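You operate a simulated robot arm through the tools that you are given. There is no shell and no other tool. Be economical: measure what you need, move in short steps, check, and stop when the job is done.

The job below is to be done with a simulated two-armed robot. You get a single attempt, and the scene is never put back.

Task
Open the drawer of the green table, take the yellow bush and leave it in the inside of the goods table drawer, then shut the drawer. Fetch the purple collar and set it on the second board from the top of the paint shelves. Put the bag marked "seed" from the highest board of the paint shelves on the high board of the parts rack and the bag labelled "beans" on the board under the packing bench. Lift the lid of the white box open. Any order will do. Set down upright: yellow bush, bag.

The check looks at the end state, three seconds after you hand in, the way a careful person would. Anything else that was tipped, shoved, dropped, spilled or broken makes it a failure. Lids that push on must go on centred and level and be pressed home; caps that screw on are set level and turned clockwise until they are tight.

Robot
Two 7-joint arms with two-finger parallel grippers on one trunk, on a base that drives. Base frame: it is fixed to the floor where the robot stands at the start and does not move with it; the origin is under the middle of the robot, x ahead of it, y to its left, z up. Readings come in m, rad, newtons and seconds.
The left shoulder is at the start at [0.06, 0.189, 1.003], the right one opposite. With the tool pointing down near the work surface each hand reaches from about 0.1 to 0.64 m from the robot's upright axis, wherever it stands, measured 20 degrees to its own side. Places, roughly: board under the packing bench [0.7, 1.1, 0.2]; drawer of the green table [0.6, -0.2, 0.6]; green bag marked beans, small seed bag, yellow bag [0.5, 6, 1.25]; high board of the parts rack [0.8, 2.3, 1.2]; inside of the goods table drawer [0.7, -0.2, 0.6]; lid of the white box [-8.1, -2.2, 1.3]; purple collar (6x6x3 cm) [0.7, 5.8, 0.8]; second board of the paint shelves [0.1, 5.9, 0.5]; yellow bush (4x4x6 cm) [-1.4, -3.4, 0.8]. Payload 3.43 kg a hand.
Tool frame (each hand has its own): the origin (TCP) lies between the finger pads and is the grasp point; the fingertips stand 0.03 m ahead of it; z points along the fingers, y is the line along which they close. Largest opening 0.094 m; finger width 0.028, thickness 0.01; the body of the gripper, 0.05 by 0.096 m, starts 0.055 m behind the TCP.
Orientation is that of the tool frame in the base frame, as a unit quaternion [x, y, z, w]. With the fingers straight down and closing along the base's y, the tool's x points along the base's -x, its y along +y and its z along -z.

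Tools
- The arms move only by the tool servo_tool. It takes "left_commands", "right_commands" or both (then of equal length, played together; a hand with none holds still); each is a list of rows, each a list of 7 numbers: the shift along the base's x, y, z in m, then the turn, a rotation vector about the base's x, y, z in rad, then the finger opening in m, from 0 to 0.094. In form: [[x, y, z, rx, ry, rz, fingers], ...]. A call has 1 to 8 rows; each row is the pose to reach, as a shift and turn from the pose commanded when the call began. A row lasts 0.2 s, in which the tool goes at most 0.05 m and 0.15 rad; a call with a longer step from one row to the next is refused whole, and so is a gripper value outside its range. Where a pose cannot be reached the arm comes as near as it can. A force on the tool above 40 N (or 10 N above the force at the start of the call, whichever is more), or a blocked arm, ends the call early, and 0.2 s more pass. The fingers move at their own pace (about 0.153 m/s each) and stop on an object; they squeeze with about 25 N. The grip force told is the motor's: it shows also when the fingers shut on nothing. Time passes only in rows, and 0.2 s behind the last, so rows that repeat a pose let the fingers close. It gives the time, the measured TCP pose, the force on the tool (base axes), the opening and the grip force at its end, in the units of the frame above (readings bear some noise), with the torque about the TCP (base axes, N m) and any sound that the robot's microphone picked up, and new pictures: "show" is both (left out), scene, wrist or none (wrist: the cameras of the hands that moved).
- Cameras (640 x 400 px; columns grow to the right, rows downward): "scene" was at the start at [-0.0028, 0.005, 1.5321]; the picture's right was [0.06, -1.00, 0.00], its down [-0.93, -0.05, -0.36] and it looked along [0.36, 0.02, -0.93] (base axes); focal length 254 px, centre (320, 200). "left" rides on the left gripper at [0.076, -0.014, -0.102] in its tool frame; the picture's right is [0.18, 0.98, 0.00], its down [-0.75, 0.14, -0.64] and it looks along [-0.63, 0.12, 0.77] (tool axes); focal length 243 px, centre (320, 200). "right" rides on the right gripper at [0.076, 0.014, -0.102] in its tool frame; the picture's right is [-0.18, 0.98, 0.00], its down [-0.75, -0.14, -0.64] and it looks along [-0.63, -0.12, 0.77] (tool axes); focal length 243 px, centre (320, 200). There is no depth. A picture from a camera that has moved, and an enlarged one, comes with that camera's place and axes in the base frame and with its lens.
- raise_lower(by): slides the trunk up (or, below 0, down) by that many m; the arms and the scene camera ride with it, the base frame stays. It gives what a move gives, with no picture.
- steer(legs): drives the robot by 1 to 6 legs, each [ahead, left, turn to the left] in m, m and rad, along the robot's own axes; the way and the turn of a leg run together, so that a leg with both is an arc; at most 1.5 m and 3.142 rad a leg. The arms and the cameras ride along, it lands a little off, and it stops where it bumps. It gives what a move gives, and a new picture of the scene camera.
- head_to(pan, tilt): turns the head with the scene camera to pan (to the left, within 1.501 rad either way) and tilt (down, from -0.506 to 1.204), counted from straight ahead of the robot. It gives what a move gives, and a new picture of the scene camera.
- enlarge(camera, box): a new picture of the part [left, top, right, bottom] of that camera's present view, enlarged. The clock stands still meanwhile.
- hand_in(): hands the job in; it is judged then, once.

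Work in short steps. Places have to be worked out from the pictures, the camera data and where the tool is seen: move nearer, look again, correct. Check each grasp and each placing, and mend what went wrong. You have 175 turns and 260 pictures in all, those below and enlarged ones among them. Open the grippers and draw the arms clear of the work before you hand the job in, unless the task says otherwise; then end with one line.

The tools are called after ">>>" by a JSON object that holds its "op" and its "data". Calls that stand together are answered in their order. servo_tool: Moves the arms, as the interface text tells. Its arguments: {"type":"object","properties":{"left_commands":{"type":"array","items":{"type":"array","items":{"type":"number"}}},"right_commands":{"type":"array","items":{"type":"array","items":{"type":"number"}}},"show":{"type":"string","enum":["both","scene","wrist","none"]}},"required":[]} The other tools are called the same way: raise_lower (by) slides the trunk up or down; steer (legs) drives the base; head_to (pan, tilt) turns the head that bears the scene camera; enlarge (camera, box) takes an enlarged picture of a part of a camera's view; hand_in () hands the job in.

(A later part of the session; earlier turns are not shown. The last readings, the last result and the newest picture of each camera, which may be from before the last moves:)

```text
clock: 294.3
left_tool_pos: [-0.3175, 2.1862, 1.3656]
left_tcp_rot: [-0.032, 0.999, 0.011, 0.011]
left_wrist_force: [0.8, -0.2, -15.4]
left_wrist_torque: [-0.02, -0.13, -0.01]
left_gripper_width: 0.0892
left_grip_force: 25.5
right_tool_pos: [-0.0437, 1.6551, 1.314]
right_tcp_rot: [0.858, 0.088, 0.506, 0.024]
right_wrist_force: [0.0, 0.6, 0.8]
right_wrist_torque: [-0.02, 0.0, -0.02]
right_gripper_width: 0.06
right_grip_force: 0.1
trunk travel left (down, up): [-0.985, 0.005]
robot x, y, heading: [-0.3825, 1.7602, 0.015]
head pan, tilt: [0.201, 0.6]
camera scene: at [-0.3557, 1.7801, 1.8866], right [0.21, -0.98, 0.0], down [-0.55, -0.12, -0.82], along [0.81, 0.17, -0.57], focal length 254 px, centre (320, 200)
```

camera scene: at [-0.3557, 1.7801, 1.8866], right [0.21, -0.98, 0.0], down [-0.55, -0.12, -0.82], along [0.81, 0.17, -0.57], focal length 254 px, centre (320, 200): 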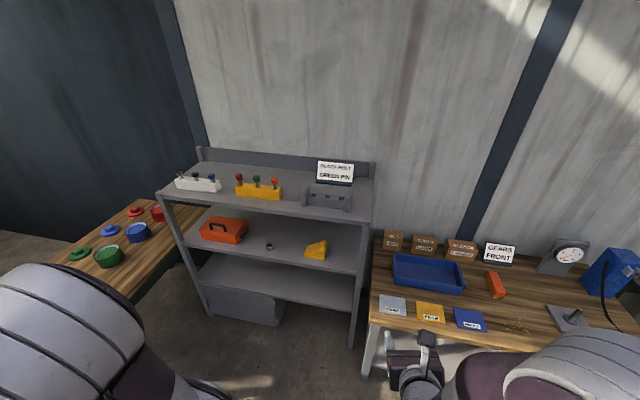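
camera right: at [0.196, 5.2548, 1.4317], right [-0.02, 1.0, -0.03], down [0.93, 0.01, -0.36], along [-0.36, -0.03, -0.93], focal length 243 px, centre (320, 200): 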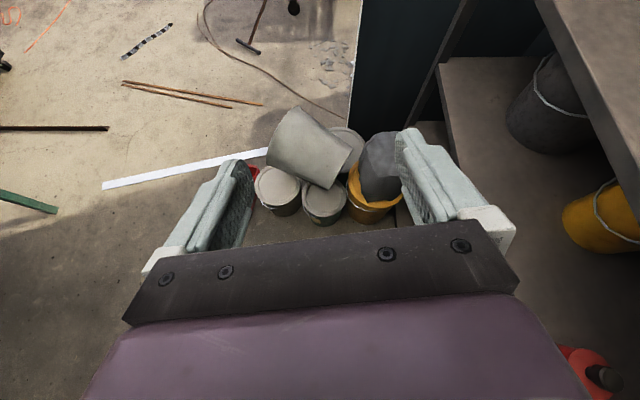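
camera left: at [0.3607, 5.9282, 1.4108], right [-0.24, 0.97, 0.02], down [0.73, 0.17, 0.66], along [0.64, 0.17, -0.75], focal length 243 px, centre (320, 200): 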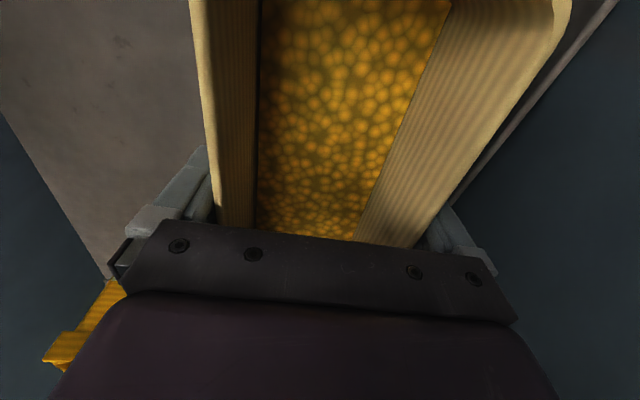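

The rack's top board (z≈1.155, front x≈0.56) has a free gap between the grey block and the yellow peg block, around y≈2.13. I swing the bag in front of the robot and the right hand aside.

>>> {"op": "servo_tool", "data": {"left_commands": [[0.03, -0.035, 0, 0, 0, 0, 0.06], [0.06, -0.07, 0, 0, 0, 0, 0.06], [0.09, -0.105, 0, 0, 0, 0, 0.06], [0.12, -0.14, 0, 0, 0, 0, 0.06], [0.15, -0.175, 0, 0, 0, 0, 0.06], [0.18, -0.21, 0, 0, 0, 0, 0.06], [0.21, -0.245, 0, 0, 0, 0, 0.06], [0.24, -0.275, 0, 0, 0, 0, 0.06]], "right_commands": [[0, -0.03, 0, 0, 0, 0, 0.06], [0, -0.06, 0, 0, 0, 0, 0.06], [0, -0.09, 0, 0, 0, 0, 0.06], [0, -0.12, 0, 0, 0, 0, 0.06], [0, -0.15, 0, 0, 0, 0, 0.06], [0, -0.18, 0, 0, 0, 0, 0.06], [0, -0.2, 0, 0, 0, 0, 0.06], [0, -0.22, 0, 0, 0, 0, 0.06]], "show": "none"}}

>>> {"op": "steer", "data": {"legs": [[0, 0.24, -0.015], [0.22, 0, 0]]}}

>>> {"op": "enlarge", "data": {"camera": "left", "box": [0, 0, 640, 400]}}

```text
clock: 295.6
left_tool_pos: [-0.1554, 2.0038, 1.3647]
left_tcp_rot: [-0.01, 1.0, 0.027, 0.009]
left_wrist_force: [3.2, 18.2, -14.4]
left_wrist_torque: [0.89, -0.39, -1.26]
left_gripper_width: 0.0944
left_grip_force: 25.2
left hand out of reach, approached as far as the arm can: row 3, 4, 5
right_tool_pos: [-0.0423, 1.4922, 1.3108]
right_tcp_rot: [0.858, 0.087, 0.506, 0.022]
right_wrist_force: [0.7, 0.6, -0.4]
right_wrist_torque: [-0.01, -0.03, -0.01]
right_gripper_width: 0.0598
right_grip_force: 0.0
right hand out of reach, approached as far as the arm can: row 2, 3
trunk travel left (down, up): [-0.985, 0.005]
robot x, y, heading: [-0.3815, 1.7599, 0.014]
head pan, tilt: [0.201, 0.6]
stopped in row 6 (left hand): the force on the tool passed its limit at 102 N (the readings are from after the stop); the commanded pose is now the measured one
```

```text
clock: 297.9
left_tool_pos: [-0.1356, 2.2386, 1.3672]
left_tcp_rot: [-0.001, 1.0, 0.027, 0.013]
left_wrist_force: [2.0, 10.4, -12.8]
left_wrist_torque: [0.46, -0.35, -0.64]
left_gripper_width: 0.094
left_grip_force: 24.8
right_tool_pos: [-0.0291, 1.7236, 1.3138]
right_tcp_rot: [0.856, 0.081, 0.509, 0.026]
right_wrist_force: [-0.5, -0.6, 0.4]
right_wrist_torque: [0.0, -0.03, 0.04]
right_gripper_width: 0.0601
right_grip_force: 0.1
trunk travel left (down, up): [-0.985, 0.005]
robot x, y, heading: [-0.3575, 1.994, -0.001]
head pan, tilt: [0.201, 0.6]
stopped in leg 2: the robot was blocked; the commanded pose is now the measured one
camera scene: at [-0.3415, 2.0117, 1.8869], right [0.2, -0.98, 0.0], down [-0.55, -0.11, -0.83], along [0.81, 0.16, -0.56], focal length 254 px, centre (320, 200)
```

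scene: 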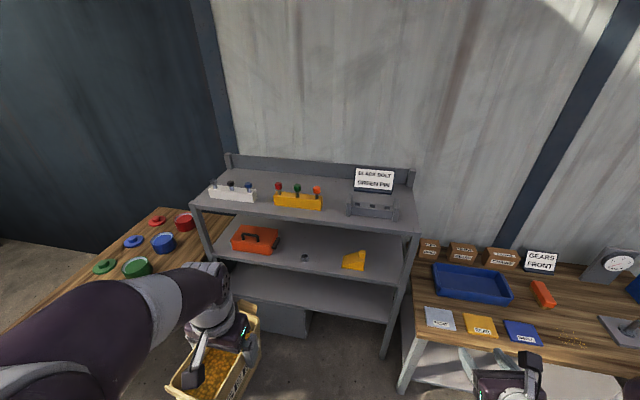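

```text
1.00 times, centred on (320, 200) of left (not enlarged: the box is as wide or as high as the picture)
camera zoom: at [-0.2145, 2.2199, 1.4664], right [-0.19, 0.98, 0.05], down [0.74, 0.11, 0.67], along [0.65, 0.16, -0.74], focal length 243 px, centre (320, 200)
```

zoom: 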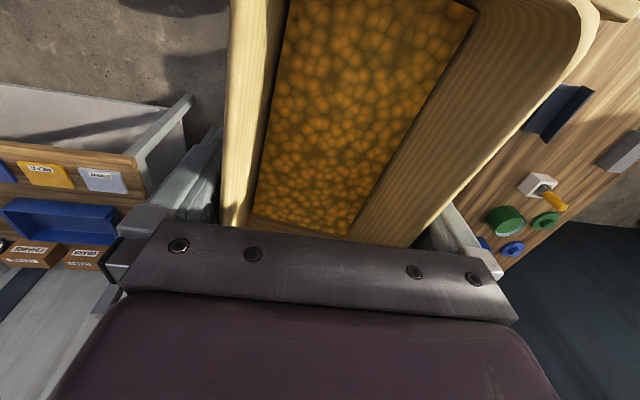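

The bag's lower end bumped the robot's own shoulder plate. I move it outward first, then forward, then check it.

>>> {"op": "servo_tool", "data": {"left_commands": [[0, 0.04, 0, 0, 0, 0, 0.06], [0, 0.08, 0, 0, 0, 0, 0.06], [0, 0.12, 0, 0, 0, 0, 0.06], [0, 0.16, 0, 0, 0, 0, 0.06], [0.04, 0.16, 0, 0, 0, 0, 0.06], [0.08, 0.16, 0, 0, 0, 0, 0.06], [0.12, 0.16, 0, 0, 0, 0, 0.06], [0.16, 0.16, 0, 0, 0, 0, 0.06]], "show": "both"}}

```text
clock: 299.7
left_tool_pos: [0.0364, 2.4024, 1.3616]
left_tcp_rot: [-0.002, 1.0, 0.024, 0.008]
left_wrist_force: [0.7, 0.0, -14.1]
left_wrist_torque: [-0.07, -0.17, 0.01]
left_gripper_width: 0.0893
left_grip_force: 25.1
right_tool_pos: [-0.0169, 1.7271, 1.3112]
right_tcp_rot: [0.859, 0.082, 0.505, 0.027]
right_wrist_force: [0.2, 0.5, -0.8]
right_wrist_torque: [-0.01, 0.02, 0.02]
right_gripper_width: 0.06
right_grip_force: 0.1
trunk travel left (down, up): [-0.985, 0.005]
robot x, y, heading: [-0.3534, 1.9942, -0.003]
head pan, tilt: [0.201, 0.6]
camera scene: at [-0.3234, 2.0167, 1.8865], right [0.2, -0.98, 0.0], down [-0.56, -0.11, -0.82], along [0.81, 0.16, -0.57], focal length 254 px, centre (320, 200)
camera left: at [-0.0411, 2.3846, 1.463], right [-0.19, 0.98, 0.05], down [0.74, 0.11, 0.66], along [0.64, 0.16, -0.75], focal length 243 px, centre (320, 200)
```

scene: 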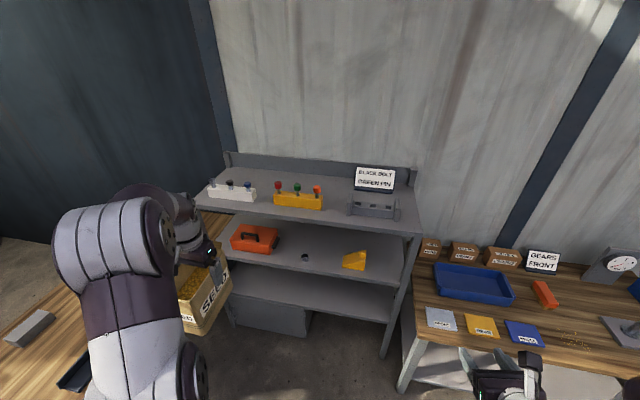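
left: 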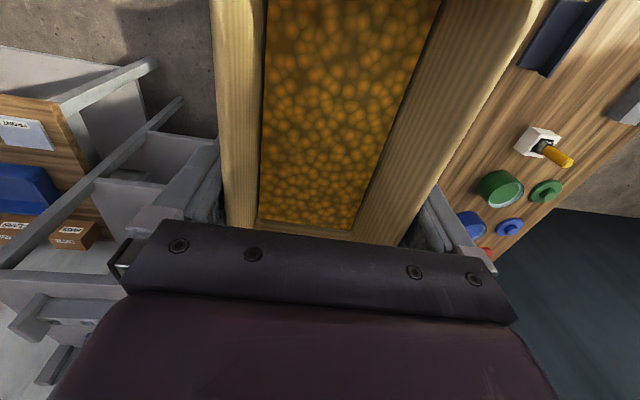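

Bag is secure again. There's a ~11 cm gap at y≈2.134 between the blocks; I'll pass the bag through it at height and set it behind, around x≈0.77. First I bring the hand inward at this forward distance.

>>> {"op": "servo_tool", "data": {"left_commands": [[0, -0.045, 0.005, 0, 0, 0, 0.06], [0, -0.09, 0.01, 0, 0, 0, 0.06], [0, -0.135, 0.015, 0, 0, 0, 0.06], [0, -0.18, 0.02, 0, 0, 0, 0.06], [0, -0.225, 0.022, 0, 0, 0, 0.06], [0, -0.268, 0.022, 0, 0, 0, 0.06]], "show": "none"}}

>>> {"op": "steer", "data": {"legs": [[0.45, 0.0, 0]]}}

>>> {"op": "enlarge", "data": {"camera": "left", "box": [0, 0, 640, 400]}}

```text
clock: 301.1
left_tool_pos: [0.0343, 2.1285, 1.3866]
left_tcp_rot: [-0.004, 1.0, 0.026, 0.008]
left_wrist_force: [0.5, -0.4, -14.0]
left_wrist_torque: [-0.05, -0.17, -0.03]
left_gripper_width: 0.0895
left_grip_force: 25.2
right_tool_pos: [-0.018, 1.7233, 1.3107]
right_tcp_rot: [0.859, 0.081, 0.506, 0.026]
right_wrist_force: [-0.4, 0.6, -0.9]
right_wrist_torque: [0.03, -0.01, 0.02]
right_gripper_width: 0.0601
right_grip_force: 0.0
trunk travel left (down, up): [-0.985, 0.005]
robot x, y, heading: [-0.3538, 1.9971, -0.001]
head pan, tilt: [0.201, 0.6]
```

```text
clock: 303.8
left_tool_pos: [0.4884, 2.1311, 1.387]
left_tcp_rot: [-0.002, 1.0, 0.025, 0.009]
left_wrist_force: [-0.8, -0.1, -14.6]
left_wrist_torque: [-0.06, -0.15, 0.0]
left_gripper_width: 0.0894
left_grip_force: 25.3
right_tool_pos: [0.4348, 1.7249, 1.3112]
right_tcp_rot: [0.858, 0.081, 0.506, 0.028]
right_wrist_force: [-0.3, -0.4, -0.1]
right_wrist_torque: [-0.02, 0.06, 0.02]
right_gripper_width: 0.06
right_grip_force: 0.1
trunk travel left (down, up): [-0.985, 0.005]
robot x, y, heading: [0.1032, 1.9943, -0.004]
head pan, tilt: [0.201, 0.6]
camera scene: at [0.1269, 2.013, 1.8867], right [0.2, -0.98, 0.0], down [-0.55, -0.11, -0.83], along [0.81, 0.16, -0.56], focal length 254 px, centre (320, 200)
```

scene: 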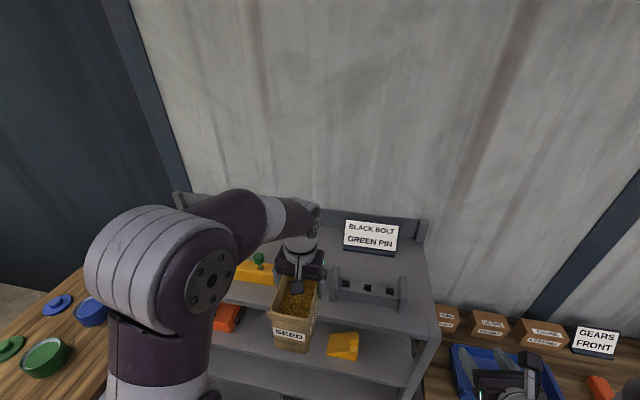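

```text
1.00 times, centred on (320, 200) of left (not enlarged: the box is as wide or as high as the picture)
camera zoom: at [0.4099, 2.1117, 1.4865], right [-0.19, 0.98, 0.05], down [0.74, 0.11, 0.66], along [0.64, 0.16, -0.75], focal length 243 px, centre (320, 200)
```

zoom: 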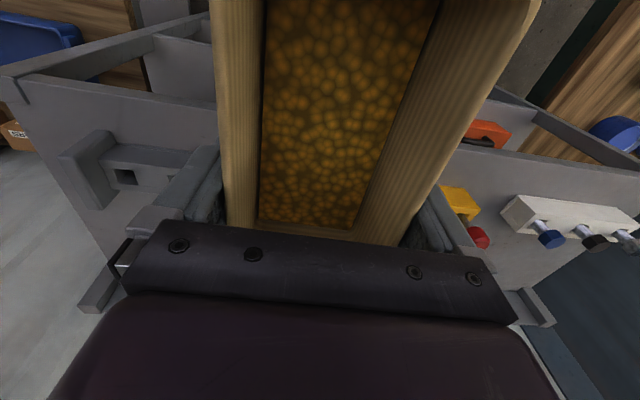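

I enlarge the scene to measure the gap with the bag approaching.

>>> {"op": "enlarge", "data": {"camera": "scene", "box": [220, 195, 440, 345]}}

```text
2.67 times, centred on (330, 270) of scene
camera zoom: at [0.1269, 2.013, 1.8867], right [0.2, -0.98, 0.0], down [-0.55, -0.11, -0.83], along [0.81, 0.16, -0.56], focal length 677 px, centre (293, 13)
```

zoom: 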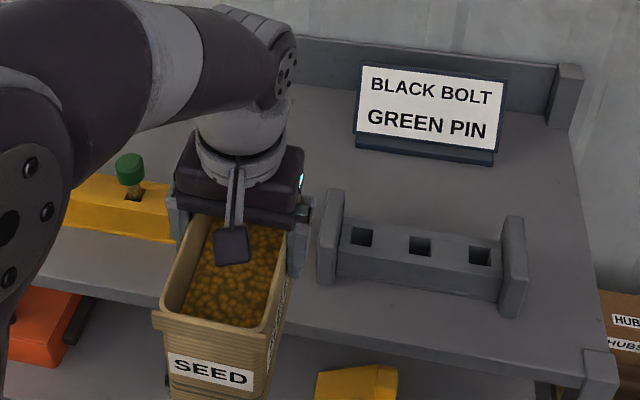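

Gap estimate: y 2.078–2.19, bag needs 0.09. I drive 5 cm to the entrance, then trim y.

>>> {"op": "steer", "data": {"legs": [[0.045, 0.003, 0.004]]}}

>>> {"op": "head_to", "data": {"pan": 0.35, "tilt": 0.95}}

>>> {"op": "enlarge", "data": {"camera": "scene", "box": [180, 60, 460, 260]}}

```text
clock: 304.7
left_tool_pos: [0.5233, 2.1331, 1.3887]
left_tcp_rot: [-0.002, 1.0, 0.026, 0.013]
left_wrist_force: [-3.3, -0.9, -14.0]
left_wrist_torque: [-0.05, -0.14, 0.02]
left_gripper_width: 0.0892
left_grip_force: 24.4
right_tool_pos: [0.4732, 1.7266, 1.3141]
right_tcp_rot: [0.856, 0.08, 0.51, 0.027]
right_wrist_force: [-0.4, 0.5, 0.1]
right_wrist_torque: [0.01, -0.06, 0.0]
right_gripper_width: 0.0602
right_grip_force: 0.0
trunk travel left (down, up): [-0.985, 0.005]
robot x, y, heading: [0.1445, 1.9909, -0.005]
head pan, tilt: [0.201, 0.6]
camera scene: at [0.1597, 2.0148, 1.8869], right [0.2, -0.98, 0.0], down [-0.55, -0.11, -0.83], along [0.81, 0.16, -0.56], focal length 254 px, centre (320, 200)
```

scene: 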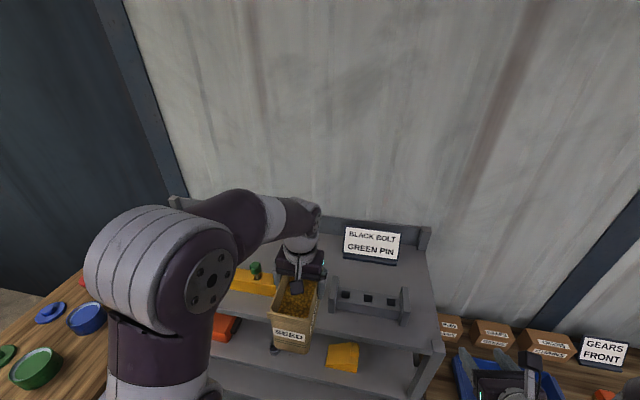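

```text
clock: 305.5
left_tool_pos: [0.5341, 2.133, 1.386]
left_tcp_rot: [-0.002, 1.0, 0.027, 0.006]
left_wrist_force: [0.0, -0.3, -15.0]
left_wrist_torque: [-0.07, -0.16, 0.01]
left_gripper_width: 0.0892
left_grip_force: 25.0
right_tool_pos: [0.4827, 1.7275, 1.3104]
right_tcp_rot: [0.859, 0.081, 0.505, 0.027]
right_wrist_force: [1.0, 1.3, -0.8]
right_wrist_torque: [-0.03, -0.02, -0.01]
right_gripper_width: 0.0598
right_grip_force: 0.1
trunk travel left (down, up): [-0.985, 0.005]
robot x, y, heading: [0.1442, 1.995, 0.003]
head pan, tilt: [0.351, 0.949]
camera scene: at [0.1566, 2.0232, 1.8583], right [0.34, -0.94, 0.0], down [-0.76, -0.28, -0.58], along [0.55, 0.2, -0.81], focal length 254 px, centre (320, 200)
```

scene: 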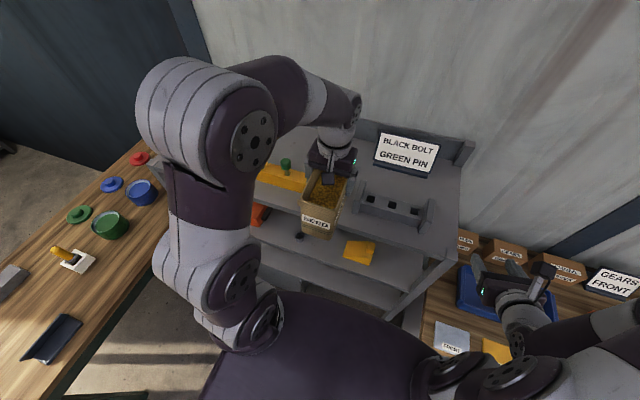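

```text
2.00 times, centred on (320, 160) of scene
camera zoom: at [0.1566, 2.0232, 1.8583], right [0.34, -0.94, 0.0], down [-0.76, -0.28, -0.58], along [0.55, 0.2, -0.81], focal length 508 px, centre (320, 280)
```

zoom: 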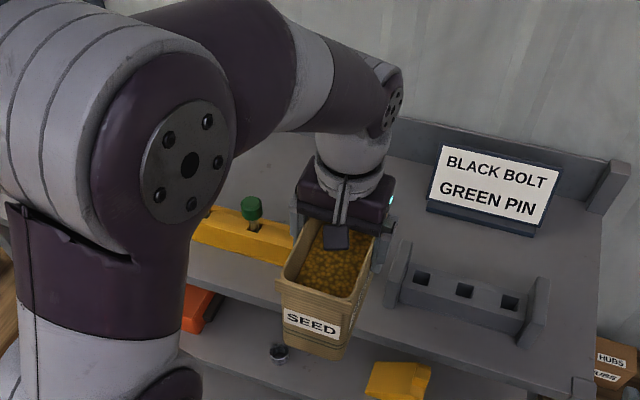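

Hand at y=2.133, on the gap centreline. I drive 0.13 m straight in.

>>> {"op": "steer", "data": {"legs": [[0.13, 0.0, -0.003]]}}

>>> {"op": "enlarge", "data": {"camera": "scene", "box": [180, 60, 460, 260]}}

```text
clock: 306.8
left_tool_pos: [0.662, 2.1331, 1.3869]
left_tcp_rot: [-0.001, 1.0, 0.026, 0.009]
left_wrist_force: [0.7, 0.1, -14.6]
left_wrist_torque: [-0.06, -0.17, -0.01]
left_gripper_width: 0.089
left_grip_force: 24.9
right_tool_pos: [0.6089, 1.7266, 1.3128]
right_tcp_rot: [0.858, 0.08, 0.507, 0.028]
right_wrist_force: [-0.1, -0.4, -0.2]
right_wrist_torque: [0.02, 0.0, 0.0]
right_gripper_width: 0.0599
right_grip_force: 0.1
trunk travel left (down, up): [-0.985, 0.005]
robot x, y, heading: [0.2772, 1.9969, -0.002]
head pan, tilt: [0.351, 0.949]
camera scene: at [0.2821, 2.023, 1.8583], right [0.34, -0.94, 0.0], down [-0.76, -0.28, -0.58], along [0.55, 0.2, -0.81], focal length 254 px, centre (320, 200)
```

scene: 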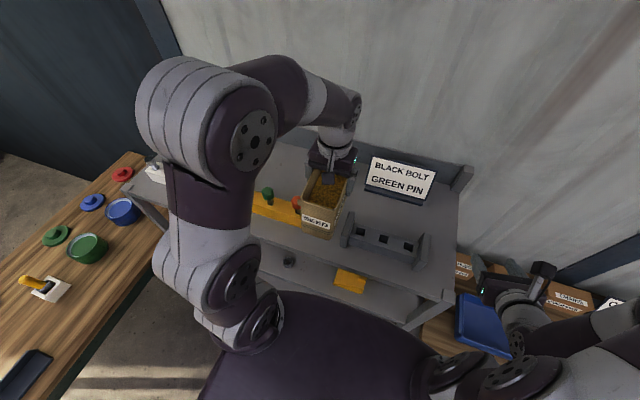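

```text
2.00 times, centred on (320, 160) of scene
camera zoom: at [0.2821, 2.023, 1.8583], right [0.34, -0.94, 0.0], down [-0.76, -0.28, -0.58], along [0.55, 0.2, -0.81], focal length 508 px, centre (320, 280)
```

zoom: 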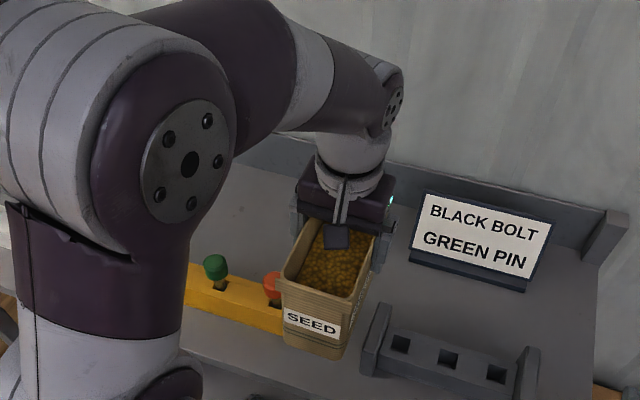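

No contact. I extend 0.105 m further with the arm, behind the blocks.

>>> {"op": "servo_tool", "data": {"left_commands": [[0.03, 0.001, 0, 0, 0, 0, 0.06], [0.06, 0.002, 0, 0, 0, 0, 0.06], [0.09, 0.003, -0.005, 0, 0, 0, 0.06], [0.11, 0.005, -0.015, 0, 0, 0, 0.06]], "show": "both"}}

```text
clock: 307.8
left_tool_pos: [0.7618, 2.142, 1.3482]
left_tcp_rot: [-0.002, 1.0, 0.027, 0.007]
left_wrist_force: [-0.1, -0.1, -15.1]
left_wrist_torque: [-0.09, -0.17, -0.01]
left_gripper_width: 0.0896
left_grip_force: 24.5
left hand out of reach, approached as far as the arm can: row 1, 2, 3, 4
right_tool_pos: [0.615, 1.7273, 1.3106]
right_tcp_rot: [0.859, 0.079, 0.505, 0.028]
right_wrist_force: [-0.1, 0.0, 0.3]
right_wrist_torque: [0.0, -0.01, -0.02]
right_gripper_width: 0.0601
right_grip_force: 0.0
trunk travel left (down, up): [-0.985, 0.005]
robot x, y, heading: [0.2762, 1.9951, -0.002]
head pan, tilt: [0.351, 0.949]
camera scene: at [0.2897, 2.0232, 1.8582], right [0.34, -0.94, 0.0], down [-0.77, -0.28, -0.58], along [0.54, 0.2, -0.81], focal length 254 px, centre (320, 200)
camera left: at [0.6833, 2.1218, 1.4482], right [-0.19, 0.98, 0.05], down [0.74, 0.11, 0.66], along [0.64, 0.16, -0.75], focal length 243 px, centre (320, 200)
```

scene: 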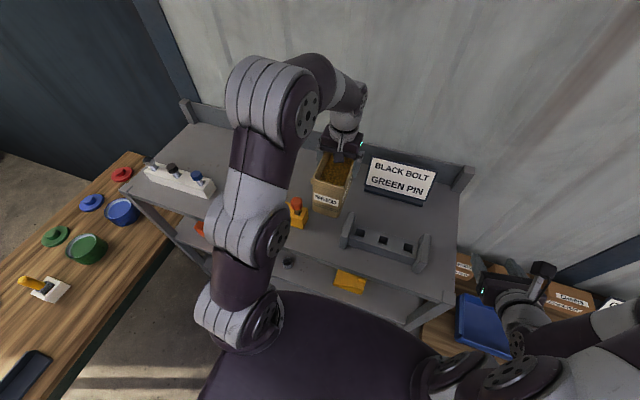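
left: 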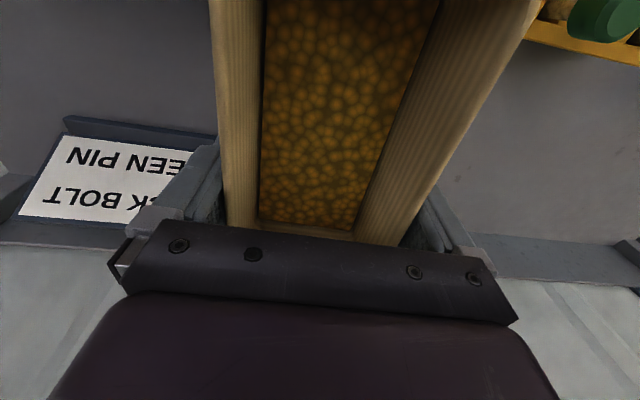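

Position good. I lower until the bag touches the board.

>>> {"op": "servo_tool", "data": {"left_commands": [[0.004, 0, -0.02, 0, 0, 0, 0.06], [0.004, 0, -0.035, 0, 0, 0, 0.06], [0.004, 0, -0.043, 0, 0, 0, 0.06], [0.004, 0, -0.05, 0, 0, 0, 0.06], [0.004, 0, -0.057, 0, 0, 0, 0.06], [0.004, 0, -0.064, 0, 0, 0, 0.06], [0.004, 0, -0.071, 0, 0, 0, 0.06], [0.004, 0, -0.078, 0, 0, 0, 0.06]], "show": "scene"}}

```text
clock: 309.6
left_tool_pos: [0.7608, 2.1419, 1.2716]
left_tcp_rot: [-0.002, 1.0, 0.025, 0.008]
left_wrist_force: [-2.0, 3.8, 23.4]
left_wrist_torque: [-1.03, -0.17, 0.26]
left_gripper_width: 0.0901
left_grip_force: 24.9
right_tool_pos: [0.6096, 1.7272, 1.3132]
right_tcp_rot: [0.857, 0.081, 0.507, 0.026]
right_wrist_force: [0.2, 0.5, 0.1]
right_wrist_torque: [0.03, 0.01, -0.01]
right_gripper_width: 0.0603
right_grip_force: 0.1
trunk travel left (down, up): [-0.985, 0.005]
robot x, y, heading: [0.2753, 1.995, -0.0]
head pan, tilt: [0.351, 0.949]
camera scene: at [0.2816, 2.023, 1.8585], right [0.34, -0.94, 0.0], down [-0.76, -0.28, -0.58], along [0.55, 0.2, -0.81], focal length 254 px, centre (320, 200)
```

scene: 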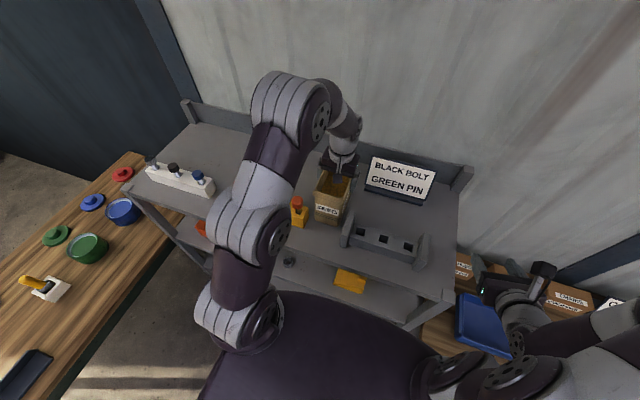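

The bag sits on the board. I ease, open fully, and rise a little, watching.

>>> {"op": "servo_tool", "data": {"left_commands": [[0, 0, 0.003, 0, 0, 0, 0.06], [0, 0, 0.003, 0, 0, 0, 0.094], [0, 0, 0.003, 0, 0, 0, 0.094], [0, 0, 0.015, 0, 0, 0, 0.094], [0, 0, 0.03, 0, 0, 0, 0.094]], "show": "wrist"}}

```text
clock: 310.8
left_tool_pos: [0.7629, 2.1399, 1.3013]
left_tcp_rot: [-0.001, 1.0, 0.026, 0.008]
left_wrist_force: [0.7, 0.0, -0.3]
left_wrist_torque: [0.02, -0.01, -0.02]
left_gripper_width: 0.094
left_grip_force: 0.1
right_tool_pos: [0.611, 1.7253, 1.3126]
right_tcp_rot: [0.858, 0.08, 0.506, 0.027]
right_wrist_force: [-0.3, -0.2, -0.5]
right_wrist_torque: [-0.01, 0.0, 0.01]
right_gripper_width: 0.0599
right_grip_force: 0.1
trunk travel left (down, up): [-0.985, 0.005]
robot x, y, heading: [0.2741, 1.9977, -0.004]
head pan, tilt: [0.351, 0.949]
camera left: at [0.6855, 2.1215, 1.402], right [-0.19, 0.98, 0.05], down [0.74, 0.11, 0.66], along [0.64, 0.16, -0.75], focal length 243 px, centre (320, 200)
```

left: 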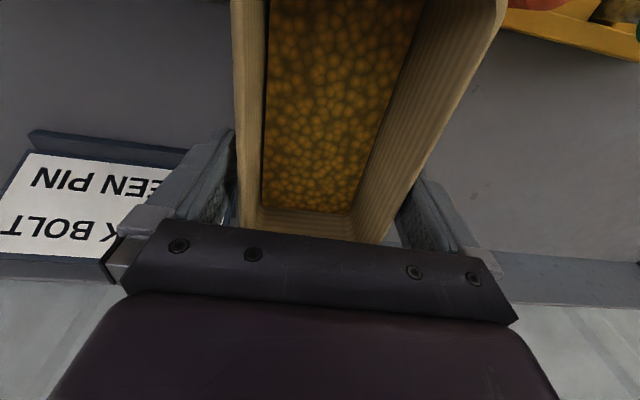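

Released cleanly. I rise fully and draw the hand back toward the robot, then inspect.

>>> {"op": "servo_tool", "data": {"left_commands": [[0, 0, 0.02, 0, 0, 0, 0.094], [0, 0, 0.04, 0, 0, 0, 0.094], [0, 0, 0.06, 0, 0, 0, 0.094], [-0.04, 0, 0.075, 0, 0, 0, 0.094], [-0.08, 0, 0.085, 0, 0, 0, 0.094], [-0.12, 0, 0.085, 0, 0, 0, 0.094]], "show": "scene"}}

```text
clock: 312.2
left_tool_pos: [0.6424, 2.1398, 1.3887]
left_tcp_rot: [-0.002, 1.0, 0.027, 0.009]
left_wrist_force: [-0.3, 0.0, 0.6]
left_wrist_torque: [-0.01, -0.02, 0.01]
left_gripper_width: 0.0942
left_grip_force: 0.1
left hand out of reach, approached as far as the arm can: row 3, 4
right_tool_pos: [0.6094, 1.7256, 1.3128]
right_tcp_rot: [0.858, 0.08, 0.506, 0.028]
right_wrist_force: [-0.1, 0.1, -0.2]
right_wrist_torque: [-0.01, 0.01, 0.0]
right_gripper_width: 0.06
right_grip_force: 0.0
trunk travel left (down, up): [-0.985, 0.005]
robot x, y, heading: [0.2748, 1.9976, 0.001]
head pan, tilt: [0.351, 0.949]
camera scene: at [0.2832, 2.0227, 1.8583], right [0.34, -0.94, 0.0], down [-0.76, -0.28, -0.58], along [0.55, 0.2, -0.81], focal length 254 px, centre (320, 200)
```

scene: 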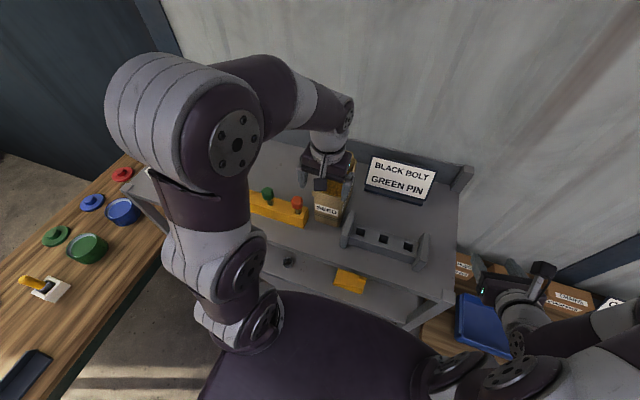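

SEED stands on the parts rack. I back off into the open and, for the BEANS job, roll the right hand 180° to its natural forward posture.

>>> {"op": "steer", "data": {"legs": [[-0.65, 0, 0], [0, -0.24, 0]]}}

>>> {"op": "servo_tool", "data": {"right_commands": [[0, 0.02, 0, -0.132, 0, 0.071, 0.06], [0, 0.04, 0, -0.263, 0, 0.142, 0.06], [0, 0.06, 0, -0.395, 0, 0.213, 0.06], [0, 0.08, 0, -0.526, 0, 0.284, 0.06], [0, 0.1, 0, -0.658, 0, 0.355, 0.06], [0, 0.1, 0, -0.79, 0, 0.426, 0.06], [0, 0.1, 0, -0.921, 0, 0.497, 0.06]], "show": "none"}}

>>> {"op": "servo_tool", "data": {"right_commands": [[0, 0, 0, -0.132, 0, 0.071, 0.06], [0, 0, 0, -0.263, 0, 0.142, 0.06], [0, 0, 0, -0.395, 0, 0.213, 0.06], [0, 0, 0, -0.526, 0, 0.284, 0.06], [0, 0, 0, -0.658, 0, 0.355, 0.06], [0, 0, 0, -0.79, 0, 0.426, 0.06], [0, 0, 0, -0.921, 0, 0.497, 0.06]], "show": "none"}}

>>> {"op": "servo_tool", "data": {"right_commands": [[0, 0, 0, -0.132, 0, 0.071, 0.06], [0, 0, 0, -0.263, 0, 0.142, 0.06], [0, 0, 0, -0.395, 0, 0.213, 0.06], [0, 0, 0, -0.526, 0, 0.284, 0.06], [0, 0, 0, -0.658, 0, 0.355, 0.06], [0, 0, 0, -0.79, 0, 0.426, 0.06], [0, 0, 0, -0.921, 0, 0.497, 0.06]], "show": "none"}}

```text
clock: 317.2
left_tool_pos: [0.0029, 1.9079, 1.3879]
left_tcp_rot: [-0.003, 1.0, 0.025, 0.009]
left_wrist_force: [-0.4, -0.2, -0.1]
left_wrist_torque: [-0.03, 0.01, -0.02]
left_gripper_width: 0.094
left_grip_force: 0.3
right_tool_pos: [-0.0286, 1.4937, 1.3117]
right_tcp_rot: [0.858, 0.082, 0.506, 0.027]
right_wrist_force: [-0.6, 0.4, -0.1]
right_wrist_torque: [0.0, 0.01, -0.01]
right_gripper_width: 0.0599
right_grip_force: 0.0
trunk travel left (down, up): [-0.985, 0.005]
robot x, y, heading: [-0.3651, 1.7582, 0.002]
head pan, tilt: [0.351, 0.949]
camera scene: at [-0.356, 1.7895, 1.8582], right [0.34, -0.94, 0.0], down [-0.76, -0.28, -0.58], along [0.55, 0.2, -0.81], focal length 254 px, centre (320, 200)
```

scene: 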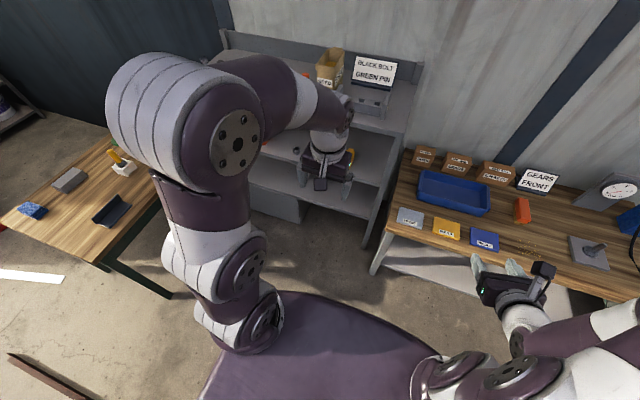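

```text
clock: 318.8
left_tool_pos: [0.0038, 1.9041, 1.3883]
left_tcp_rot: [-0.003, 1.0, 0.026, 0.008]
left_wrist_force: [0.5, 0.2, -0.2]
left_wrist_torque: [0.0, 0.03, -0.01]
left_gripper_width: 0.094
left_grip_force: 0.1
right_tool_pos: [-0.0255, 1.5899, 1.3055]
right_tcp_rot: [0.712, 0.497, 0.409, 0.281]
right_wrist_force: [-0.1, -0.6, -0.1]
right_wrist_torque: [-0.01, -0.02, -0.03]
right_gripper_width: 0.06
right_grip_force: 0.1
right hand out of reach, approached as far as the arm can: row 3, 4, 5, 6, 7
trunk travel left (down, up): [-0.985, 0.005]
robot x, y, heading: [-0.3665, 1.7577, -0.001]
head pan, tilt: [0.351, 0.949]
```

```text
clock: 320.4
left_tool_pos: [0.0019, 1.9056, 1.3882]
left_tcp_rot: [-0.003, 1.0, 0.026, 0.008]
left_wrist_force: [0.1, -0.2, -0.6]
left_wrist_torque: [0.01, -0.03, 0.02]
left_gripper_width: 0.0941
left_grip_force: 0.0
right_tool_pos: [-0.0237, 1.5911, 1.3076]
right_tcp_rot: [0.376, 0.779, 0.201, 0.459]
right_wrist_force: [-0.6, -1.5, 0.1]
right_wrist_torque: [0.01, -0.02, 0.02]
right_gripper_width: 0.0601
right_grip_force: 0.0
trunk travel left (down, up): [-0.985, 0.005]
robot x, y, heading: [-0.366, 1.7575, 0.004]
head pan, tilt: [0.351, 0.949]
```

```text
clock: 322.0
left_tool_pos: [0.0026, 1.904, 1.3883]
left_tcp_rot: [-0.003, 1.0, 0.026, 0.007]
left_wrist_force: [-0.2, 0.4, -0.6]
left_wrist_torque: [0.0, 0.0, 0.04]
left_gripper_width: 0.0938
left_grip_force: 0.0
right_tool_pos: [-0.0249, 1.5918, 1.3069]
right_tcp_rot: [-0.063, 0.853, -0.059, 0.515]
right_wrist_force: [1.2, -0.5, 0.2]
right_wrist_torque: [-0.01, 0.04, -0.03]
right_gripper_width: 0.0599
right_grip_force: 0.0
trunk travel left (down, up): [-0.985, 0.005]
robot x, y, heading: [-0.3681, 1.7593, 0.001]
head pan, tilt: [0.351, 0.949]
```

Right hand is now in its natural forward posture. I trim its roll and set 45° pitch, and drive back up the lane.

>>> {"op": "servo_tool", "data": {"right_commands": [[0, 0, 0, 0.055, 0.1, 0.015, 0.09], [0, 0, 0, 0.11, 0.2, 0.03, 0.09], [0, 0, 0, 0.165, 0.3, 0.045, 0.09]], "show": "none"}}

>>> {"op": "steer", "data": {"legs": [[0, 0, 1.569], [0, 0.207, 0], [1.5, 0, 0], [0.89, 0, 0]]}}

```text
clock: 322.8
left_tool_pos: [0.0028, 1.9048, 1.3882]
left_tcp_rot: [-0.002, 1.0, 0.026, 0.007]
left_wrist_force: [-1.1, -0.4, -0.6]
left_wrist_torque: [-0.03, 0.01, -0.01]
left_gripper_width: 0.0942
left_grip_force: 0.0
right_tool_pos: [-0.0239, 1.5898, 1.3069]
right_tcp_rot: [-0.045, 0.921, 0.033, 0.385]
right_wrist_force: [0.6, 0.4, 0.3]
right_wrist_torque: [-0.01, 0.0, -0.01]
right_gripper_width: 0.0899
right_grip_force: 0.1
right hand out of reach, approached as far as the arm can: row 2
trunk travel left (down, up): [-0.985, 0.005]
robot x, y, heading: [-0.368, 1.759, -0.001]
head pan, tilt: [0.351, 0.949]
```

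```text
clock: 339.5
left_tool_pos: [-0.612, 4.5371, 1.3881]
left_tcp_rot: [-0.696, 0.718, 0.026, -0.013]
left_wrist_force: [0.1, 0.8, 0.0]
left_wrist_torque: [0.05, 0.0, 0.01]
left_gripper_width: 0.094
left_grip_force: 0.0
right_tool_pos: [-0.2995, 4.4979, 1.3052]
right_tcp_rot: [0.672, -0.632, -0.291, -0.256]
right_wrist_force: [-0.3, -1.0, -0.3]
right_wrist_torque: [0.01, -0.02, -0.01]
right_gripper_width: 0.0901
right_grip_force: 0.0
trunk travel left (down, up): [-0.985, 0.005]
robot x, y, heading: [-0.4815, 4.1649, 1.536]
head pan, tilt: [0.351, 0.949]
camera scene: at [-0.5035, 4.1746, 1.8583], right [0.95, 0.31, 0.0], down [0.25, -0.77, -0.58], along [-0.18, 0.55, -0.81], focal length 254 px, centre (320, 200)
```

scene: 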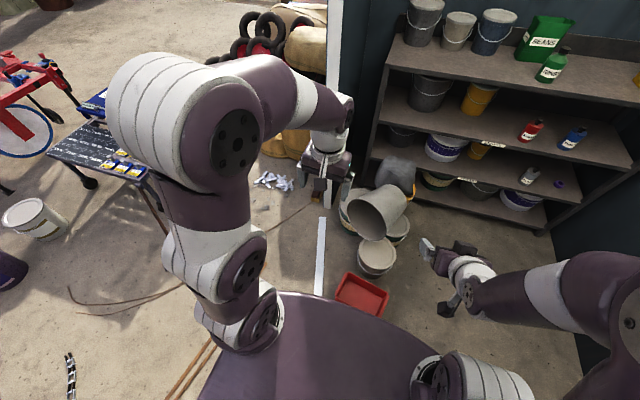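

Through the lane. I strafe right, turn to face -x, and approach the shelf's front sideways.

>>> {"op": "steer", "data": {"legs": [[0, -0.87, 0], [0, 0, 1.605], [-0.13, -0.85, 0]]}}

>>> {"op": "head_to", "data": {"pan": -0.8, "tilt": 0.8}}

```text
clock: 352.3
left_tool_pos: [0.1614, 4.8483, 1.3874]
left_tcp_rot: [1.0, -0.006, -0.009, 0.025]
left_wrist_force: [-0.7, -0.2, 0.1]
left_wrist_torque: [0.03, 0.0, 0.0]
left_gripper_width: 0.094
left_grip_force: 0.0
right_tool_pos: [0.193, 5.1606, 1.3069]
right_tcp_rot: [0.921, 0.038, -0.386, 0.03]
right_wrist_force: [-0.9, -0.7, 0.4]
right_wrist_torque: [0.0, 0.0, 0.01]
right_gripper_width: 0.0902
right_grip_force: 0.0
trunk travel left (down, up): [-0.985, 0.005]
robot x, y, heading: [0.5334, 4.9894, 3.123]
head pan, tilt: [0.351, 0.949]
camera scene: at [0.5242, 4.9637, 1.8583], right [-0.33, 0.94, 0.0], down [0.77, 0.27, -0.58], along [-0.55, -0.19, -0.81], focal length 254 px, centre (320, 200)
```

scene: 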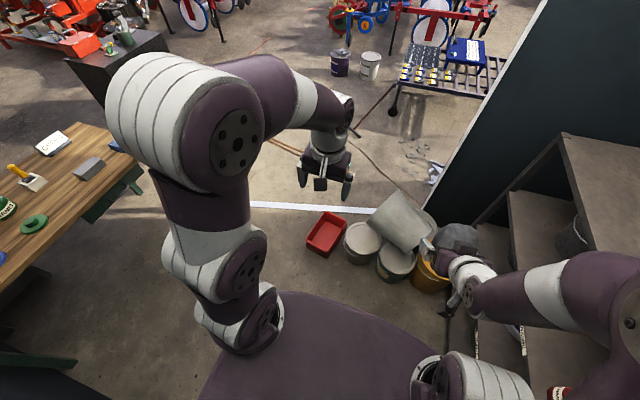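

```text
clock: 353.6
left_tool_pos: [0.1616, 4.8488, 1.3875]
left_tcp_rot: [1.0, -0.006, -0.008, 0.027]
left_wrist_force: [0.2, -0.6, -0.2]
left_wrist_torque: [0.01, -0.01, -0.02]
left_gripper_width: 0.0939
left_grip_force: 0.1
right_tool_pos: [0.1935, 5.1623, 1.3054]
right_tcp_rot: [0.921, 0.037, -0.388, 0.029]
right_wrist_force: [0.3, -1.5, 0.2]
right_wrist_torque: [0.01, 0.0, -0.02]
right_gripper_width: 0.09
right_grip_force: 0.0
trunk travel left (down, up): [-0.985, 0.005]
robot x, y, heading: [0.5359, 4.9887, 3.122]
head pan, tilt: [-0.799, 0.799]
camera scene: at [0.5379, 5.0478, 1.8698], right [0.73, 0.69, 0.0], down [0.49, -0.52, -0.7], along [-0.48, 0.51, -0.72], focal length 254 px, centre (320, 200)
```

scene: 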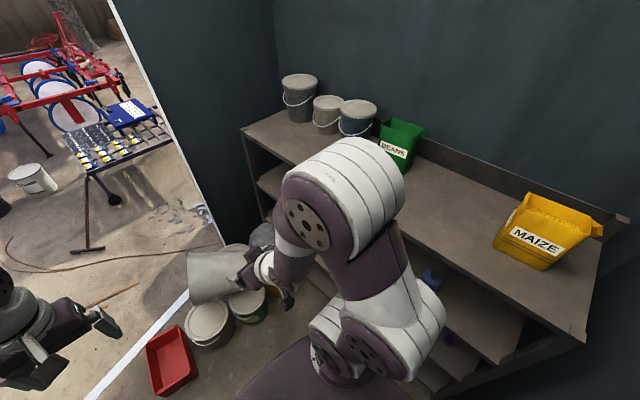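

I extend the right hand sideways and up while still clear of the shelf, and square its yaw.

>>> {"op": "servo_tool", "data": {"right_commands": [[0.005, 0.04, 0.015, 0, 0, -0.02, 0.094], [0.01, 0.08, 0.03, 0, 0, -0.04, 0.094], [0.015, 0.12, 0.045, 0, 0, -0.06, 0.094], [0.02, 0.16, 0.06, 0, 0, -0.08, 0.094], [0.025, 0.2, 0.075, 0, 0, -0.1, 0.094], [0.03, 0.24, 0.09, 0, 0, -0.115, 0.094], [0.03, 0.28, 0.105, 0, 0, -0.115, 0.094]], "show": "scene"}}

```text
clock: 355.2
left_tool_pos: [0.16, 4.8511, 1.3883]
left_tcp_rot: [1.0, -0.006, -0.009, 0.026]
left_wrist_force: [-0.1, 0.5, -0.1]
left_wrist_torque: [-0.01, 0.01, 0.0]
left_gripper_width: 0.0938
left_grip_force: 0.1
right_tool_pos: [0.222, 5.4442, 1.4109]
right_tcp_rot: [0.922, -0.017, -0.387, 0.007]
right_wrist_force: [-0.3, -1.2, 0.8]
right_wrist_torque: [0.03, 0.01, 0.01]
right_gripper_width: 0.0941
right_grip_force: 0.0
right hand out of reach, approached as far as the arm can: row 1, 2
trunk travel left (down, up): [-0.985, 0.005]
robot x, y, heading: [0.5353, 4.9873, 3.123]
head pan, tilt: [-0.799, 0.799]
camera scene: at [0.5373, 5.0501, 1.8697], right [0.73, 0.68, 0.0], down [0.49, -0.52, -0.7], along [-0.48, 0.51, -0.72], focal length 254 px, centre (320, 200)
```

scene: 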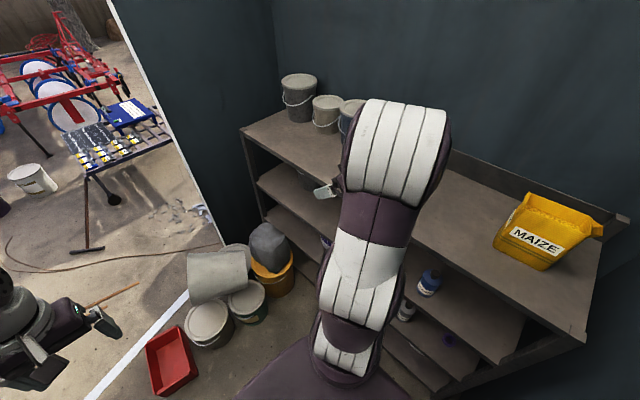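

Good reach there. I move the hand 8 cm to the right (+x) of the bag, then strafe beside the shelf.

>>> {"op": "servo_tool", "data": {"right_commands": [[0.04, 0, 0, 0, 0, 0, 0.094], [0.08, 0, 0.005, 0, 0, 0, 0.094]], "show": "none"}}

>>> {"op": "steer", "data": {"legs": [[0, -0.36, 0.018]]}}

>>> {"op": "enlarge", "data": {"camera": "right", "box": [0, 0, 640, 400]}}

```text
clock: 355.8
left_tool_pos: [0.1625, 4.8481, 1.3883]
left_tcp_rot: [1.0, -0.007, -0.009, 0.026]
left_wrist_force: [1.5, 0.3, 0.0]
left_wrist_torque: [-0.03, -0.01, -0.03]
left_gripper_width: 0.0939
left_grip_force: 0.1
right_tool_pos: [0.304, 5.443, 1.4153]
right_tcp_rot: [0.922, -0.015, -0.387, 0.007]
right_wrist_force: [0.3, 0.0, 0.4]
right_wrist_torque: [-0.03, 0.02, 0.0]
right_gripper_width: 0.0941
right_grip_force: 0.0
trunk travel left (down, up): [-0.985, 0.005]
robot x, y, heading: [0.5286, 4.9869, 3.121]
head pan, tilt: [-0.799, 0.799]
```

```text
clock: 358.1
left_tool_pos: [0.1658, 5.1974, 1.3874]
left_tcp_rot: [1.0, 0.002, -0.008, 0.026]
left_wrist_force: [-0.4, -0.6, 0.3]
left_wrist_torque: [0.03, 0.04, -0.01]
left_gripper_width: 0.0941
left_grip_force: 0.1
right_tool_pos: [0.2971, 5.7929, 1.4161]
right_tcp_rot: [0.922, -0.007, -0.387, 0.01]
right_wrist_force: [0.1, -0.7, 0.2]
right_wrist_torque: [-0.03, -0.02, -0.01]
right_gripper_width: 0.0941
right_grip_force: 0.1
trunk travel left (down, up): [-0.985, 0.005]
robot x, y, heading: [0.5344, 5.3482, 3.141]
head pan, tilt: [-0.799, 0.799]
camera scene: at [0.5402, 5.4017, 1.8699], right [0.72, 0.7, 0.0], down [0.5, -0.51, -0.7], along [-0.49, 0.5, -0.72], focal length 254 px, centre (320, 200)
```

scene: 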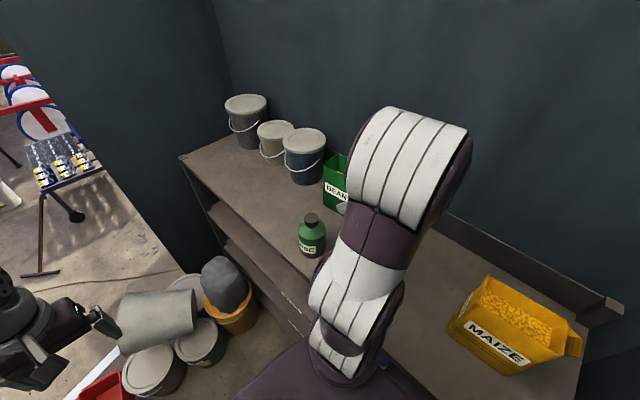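

```text
1.00 times, centred on (320, 200) of right (not enlarged: the box is as wide or as high as the picture)
camera zoom: at [0.4235, 5.7778, 1.4339], right [-0.14, -0.98, 0.15], down [-0.07, 0.16, 0.98], along [-0.99, 0.12, -0.09], focal length 243 px, centre (320, 200)
```

zoom: 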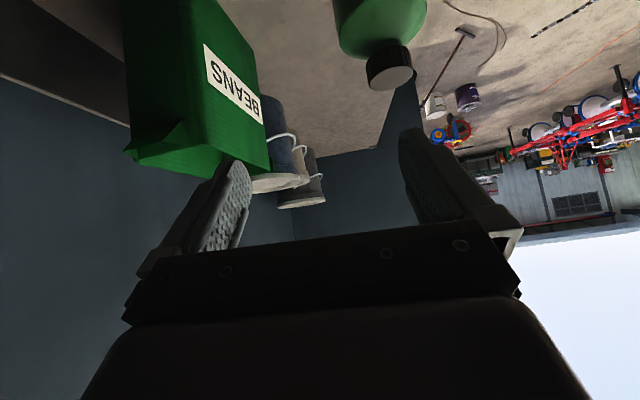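

The bag's right end faces the hand; I enlarge to locate its edges.

>>> {"op": "enlarge", "data": {"camera": "right", "box": [90, 0, 330, 200]}}

```text
2.00 times, centred on (210, 100) of right
camera zoom: at [0.4235, 5.7778, 1.4339], right [-0.14, -0.98, 0.15], down [-0.07, 0.16, 0.98], along [-0.99, 0.12, -0.09], focal length 485 px, centre (540, 400)
```

zoom: 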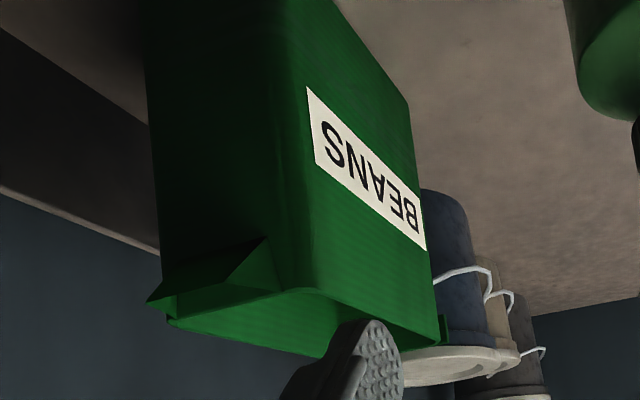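

Rim z≈1.345, bag x 0.06–0.214, y≈5.905–5.98. I bring the pitched hand up over the bag's height, move back to y≈5.943 beside it, and look again.

>>> {"op": "servo_tool", "data": {"right_commands": [[0, 0.04, 0, 0, 0, 0, 0.094], [0, 0.08, 0, 0, 0, 0, 0.094], [0, 0.12, 0, 0, 0, 0, 0.094], [0, 0.15, -0.01, 0, 0, 0, 0.094]], "show": "wrist"}}

```text
clock: 359.1
left_tool_pos: [0.167, 5.2029, 1.3884]
left_tcp_rot: [1.0, 0.001, -0.007, 0.027]
left_wrist_force: [-0.4, 1.3, 0.2]
left_wrist_torque: [-0.02, -0.01, -0.01]
left_gripper_width: 0.0941
left_grip_force: 0.1
right_tool_pos: [0.2959, 5.9497, 1.4039]
right_tcp_rot: [0.922, -0.009, -0.386, 0.011]
right_wrist_force: [0.2, 0.6, -0.5]
right_wrist_torque: [0.01, 0.0, 0.01]
right_gripper_width: 0.0939
right_grip_force: 0.1
trunk travel left (down, up): [-0.985, 0.005]
robot x, y, heading: [0.5376, 5.3476, 3.137]
head pan, tilt: [-0.799, 0.799]
camera right: at [0.4229, 5.9349, 1.4219], right [-0.14, -0.98, 0.16], down [-0.07, 0.17, 0.98], along [-0.99, 0.12, -0.09], focal length 243 px, centre (320, 200)
```

right: 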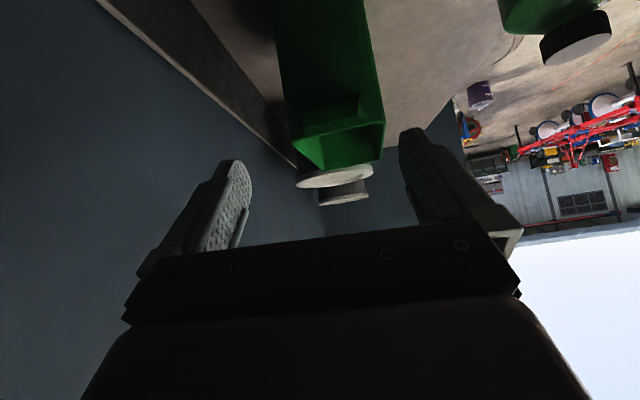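

Bag end measured: y 5.896–5.977, rim 1.348. I shift to y≈5.937 and slide over the bag above the rim to x≈0.15.

>>> {"op": "servo_tool", "data": {"right_commands": [[-0.03, -0.013, 0.0, 0, 0, 0, 0.094], [-0.06, -0.013, 0.0, 0, 0, 0, 0.094], [-0.09, -0.013, 0.0, 0, 0, 0, 0.094], [-0.12, -0.013, 0.0, 0, 0, 0, 0.094], [-0.15, -0.013, 0.0, 0, 0, 0, 0.094]], "show": "both"}}

```text
clock: 360.3
left_tool_pos: [0.1643, 5.202, 1.3876]
left_tcp_rot: [1.0, 0.002, -0.008, 0.026]
left_wrist_force: [-0.5, 0.5, 0.9]
left_wrist_torque: [0.01, 0.04, 0.02]
left_gripper_width: 0.0937
left_grip_force: 0.1
right_tool_pos: [0.1445, 5.9322, 1.4049]
right_tcp_rot: [0.922, -0.009, -0.387, 0.01]
right_wrist_force: [0.5, 0.5, 0.9]
right_wrist_torque: [-0.01, 0.0, -0.01]
right_gripper_width: 0.094
right_grip_force: 0.0
trunk travel left (down, up): [-0.985, 0.005]
robot x, y, heading: [0.5347, 5.3473, 3.134]
head pan, tilt: [-0.799, 0.799]
camera scene: at [0.5383, 5.4059, 1.8698], right [0.72, 0.7, 0.0], down [0.5, -0.51, -0.7], along [-0.48, 0.5, -0.72], focal length 254 px, centre (320, 200)
camera right: at [0.2717, 5.917, 1.4225], right [-0.14, -0.98, 0.16], down [-0.07, 0.17, 0.98], along [-0.99, 0.12, -0.09], focal length 243 px, centre (320, 200)
```

scene: 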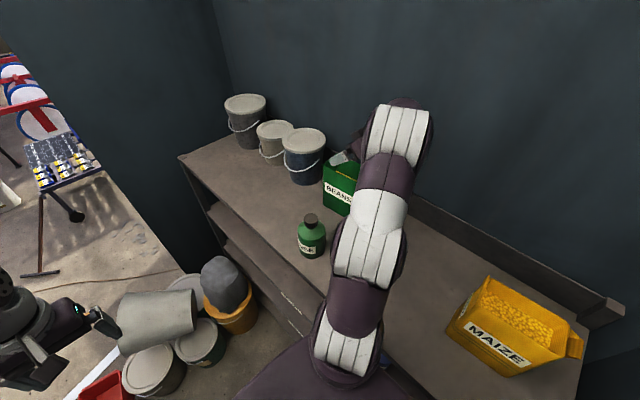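
right: 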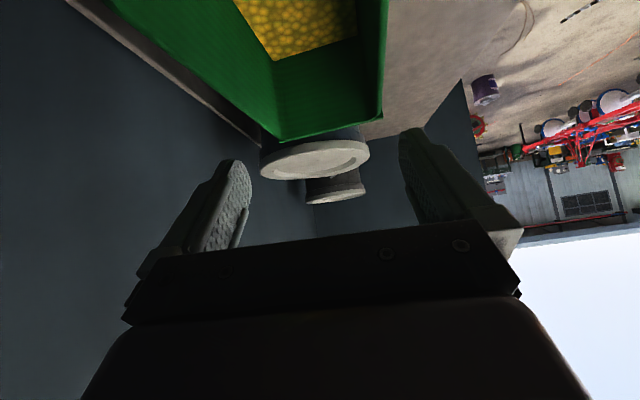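

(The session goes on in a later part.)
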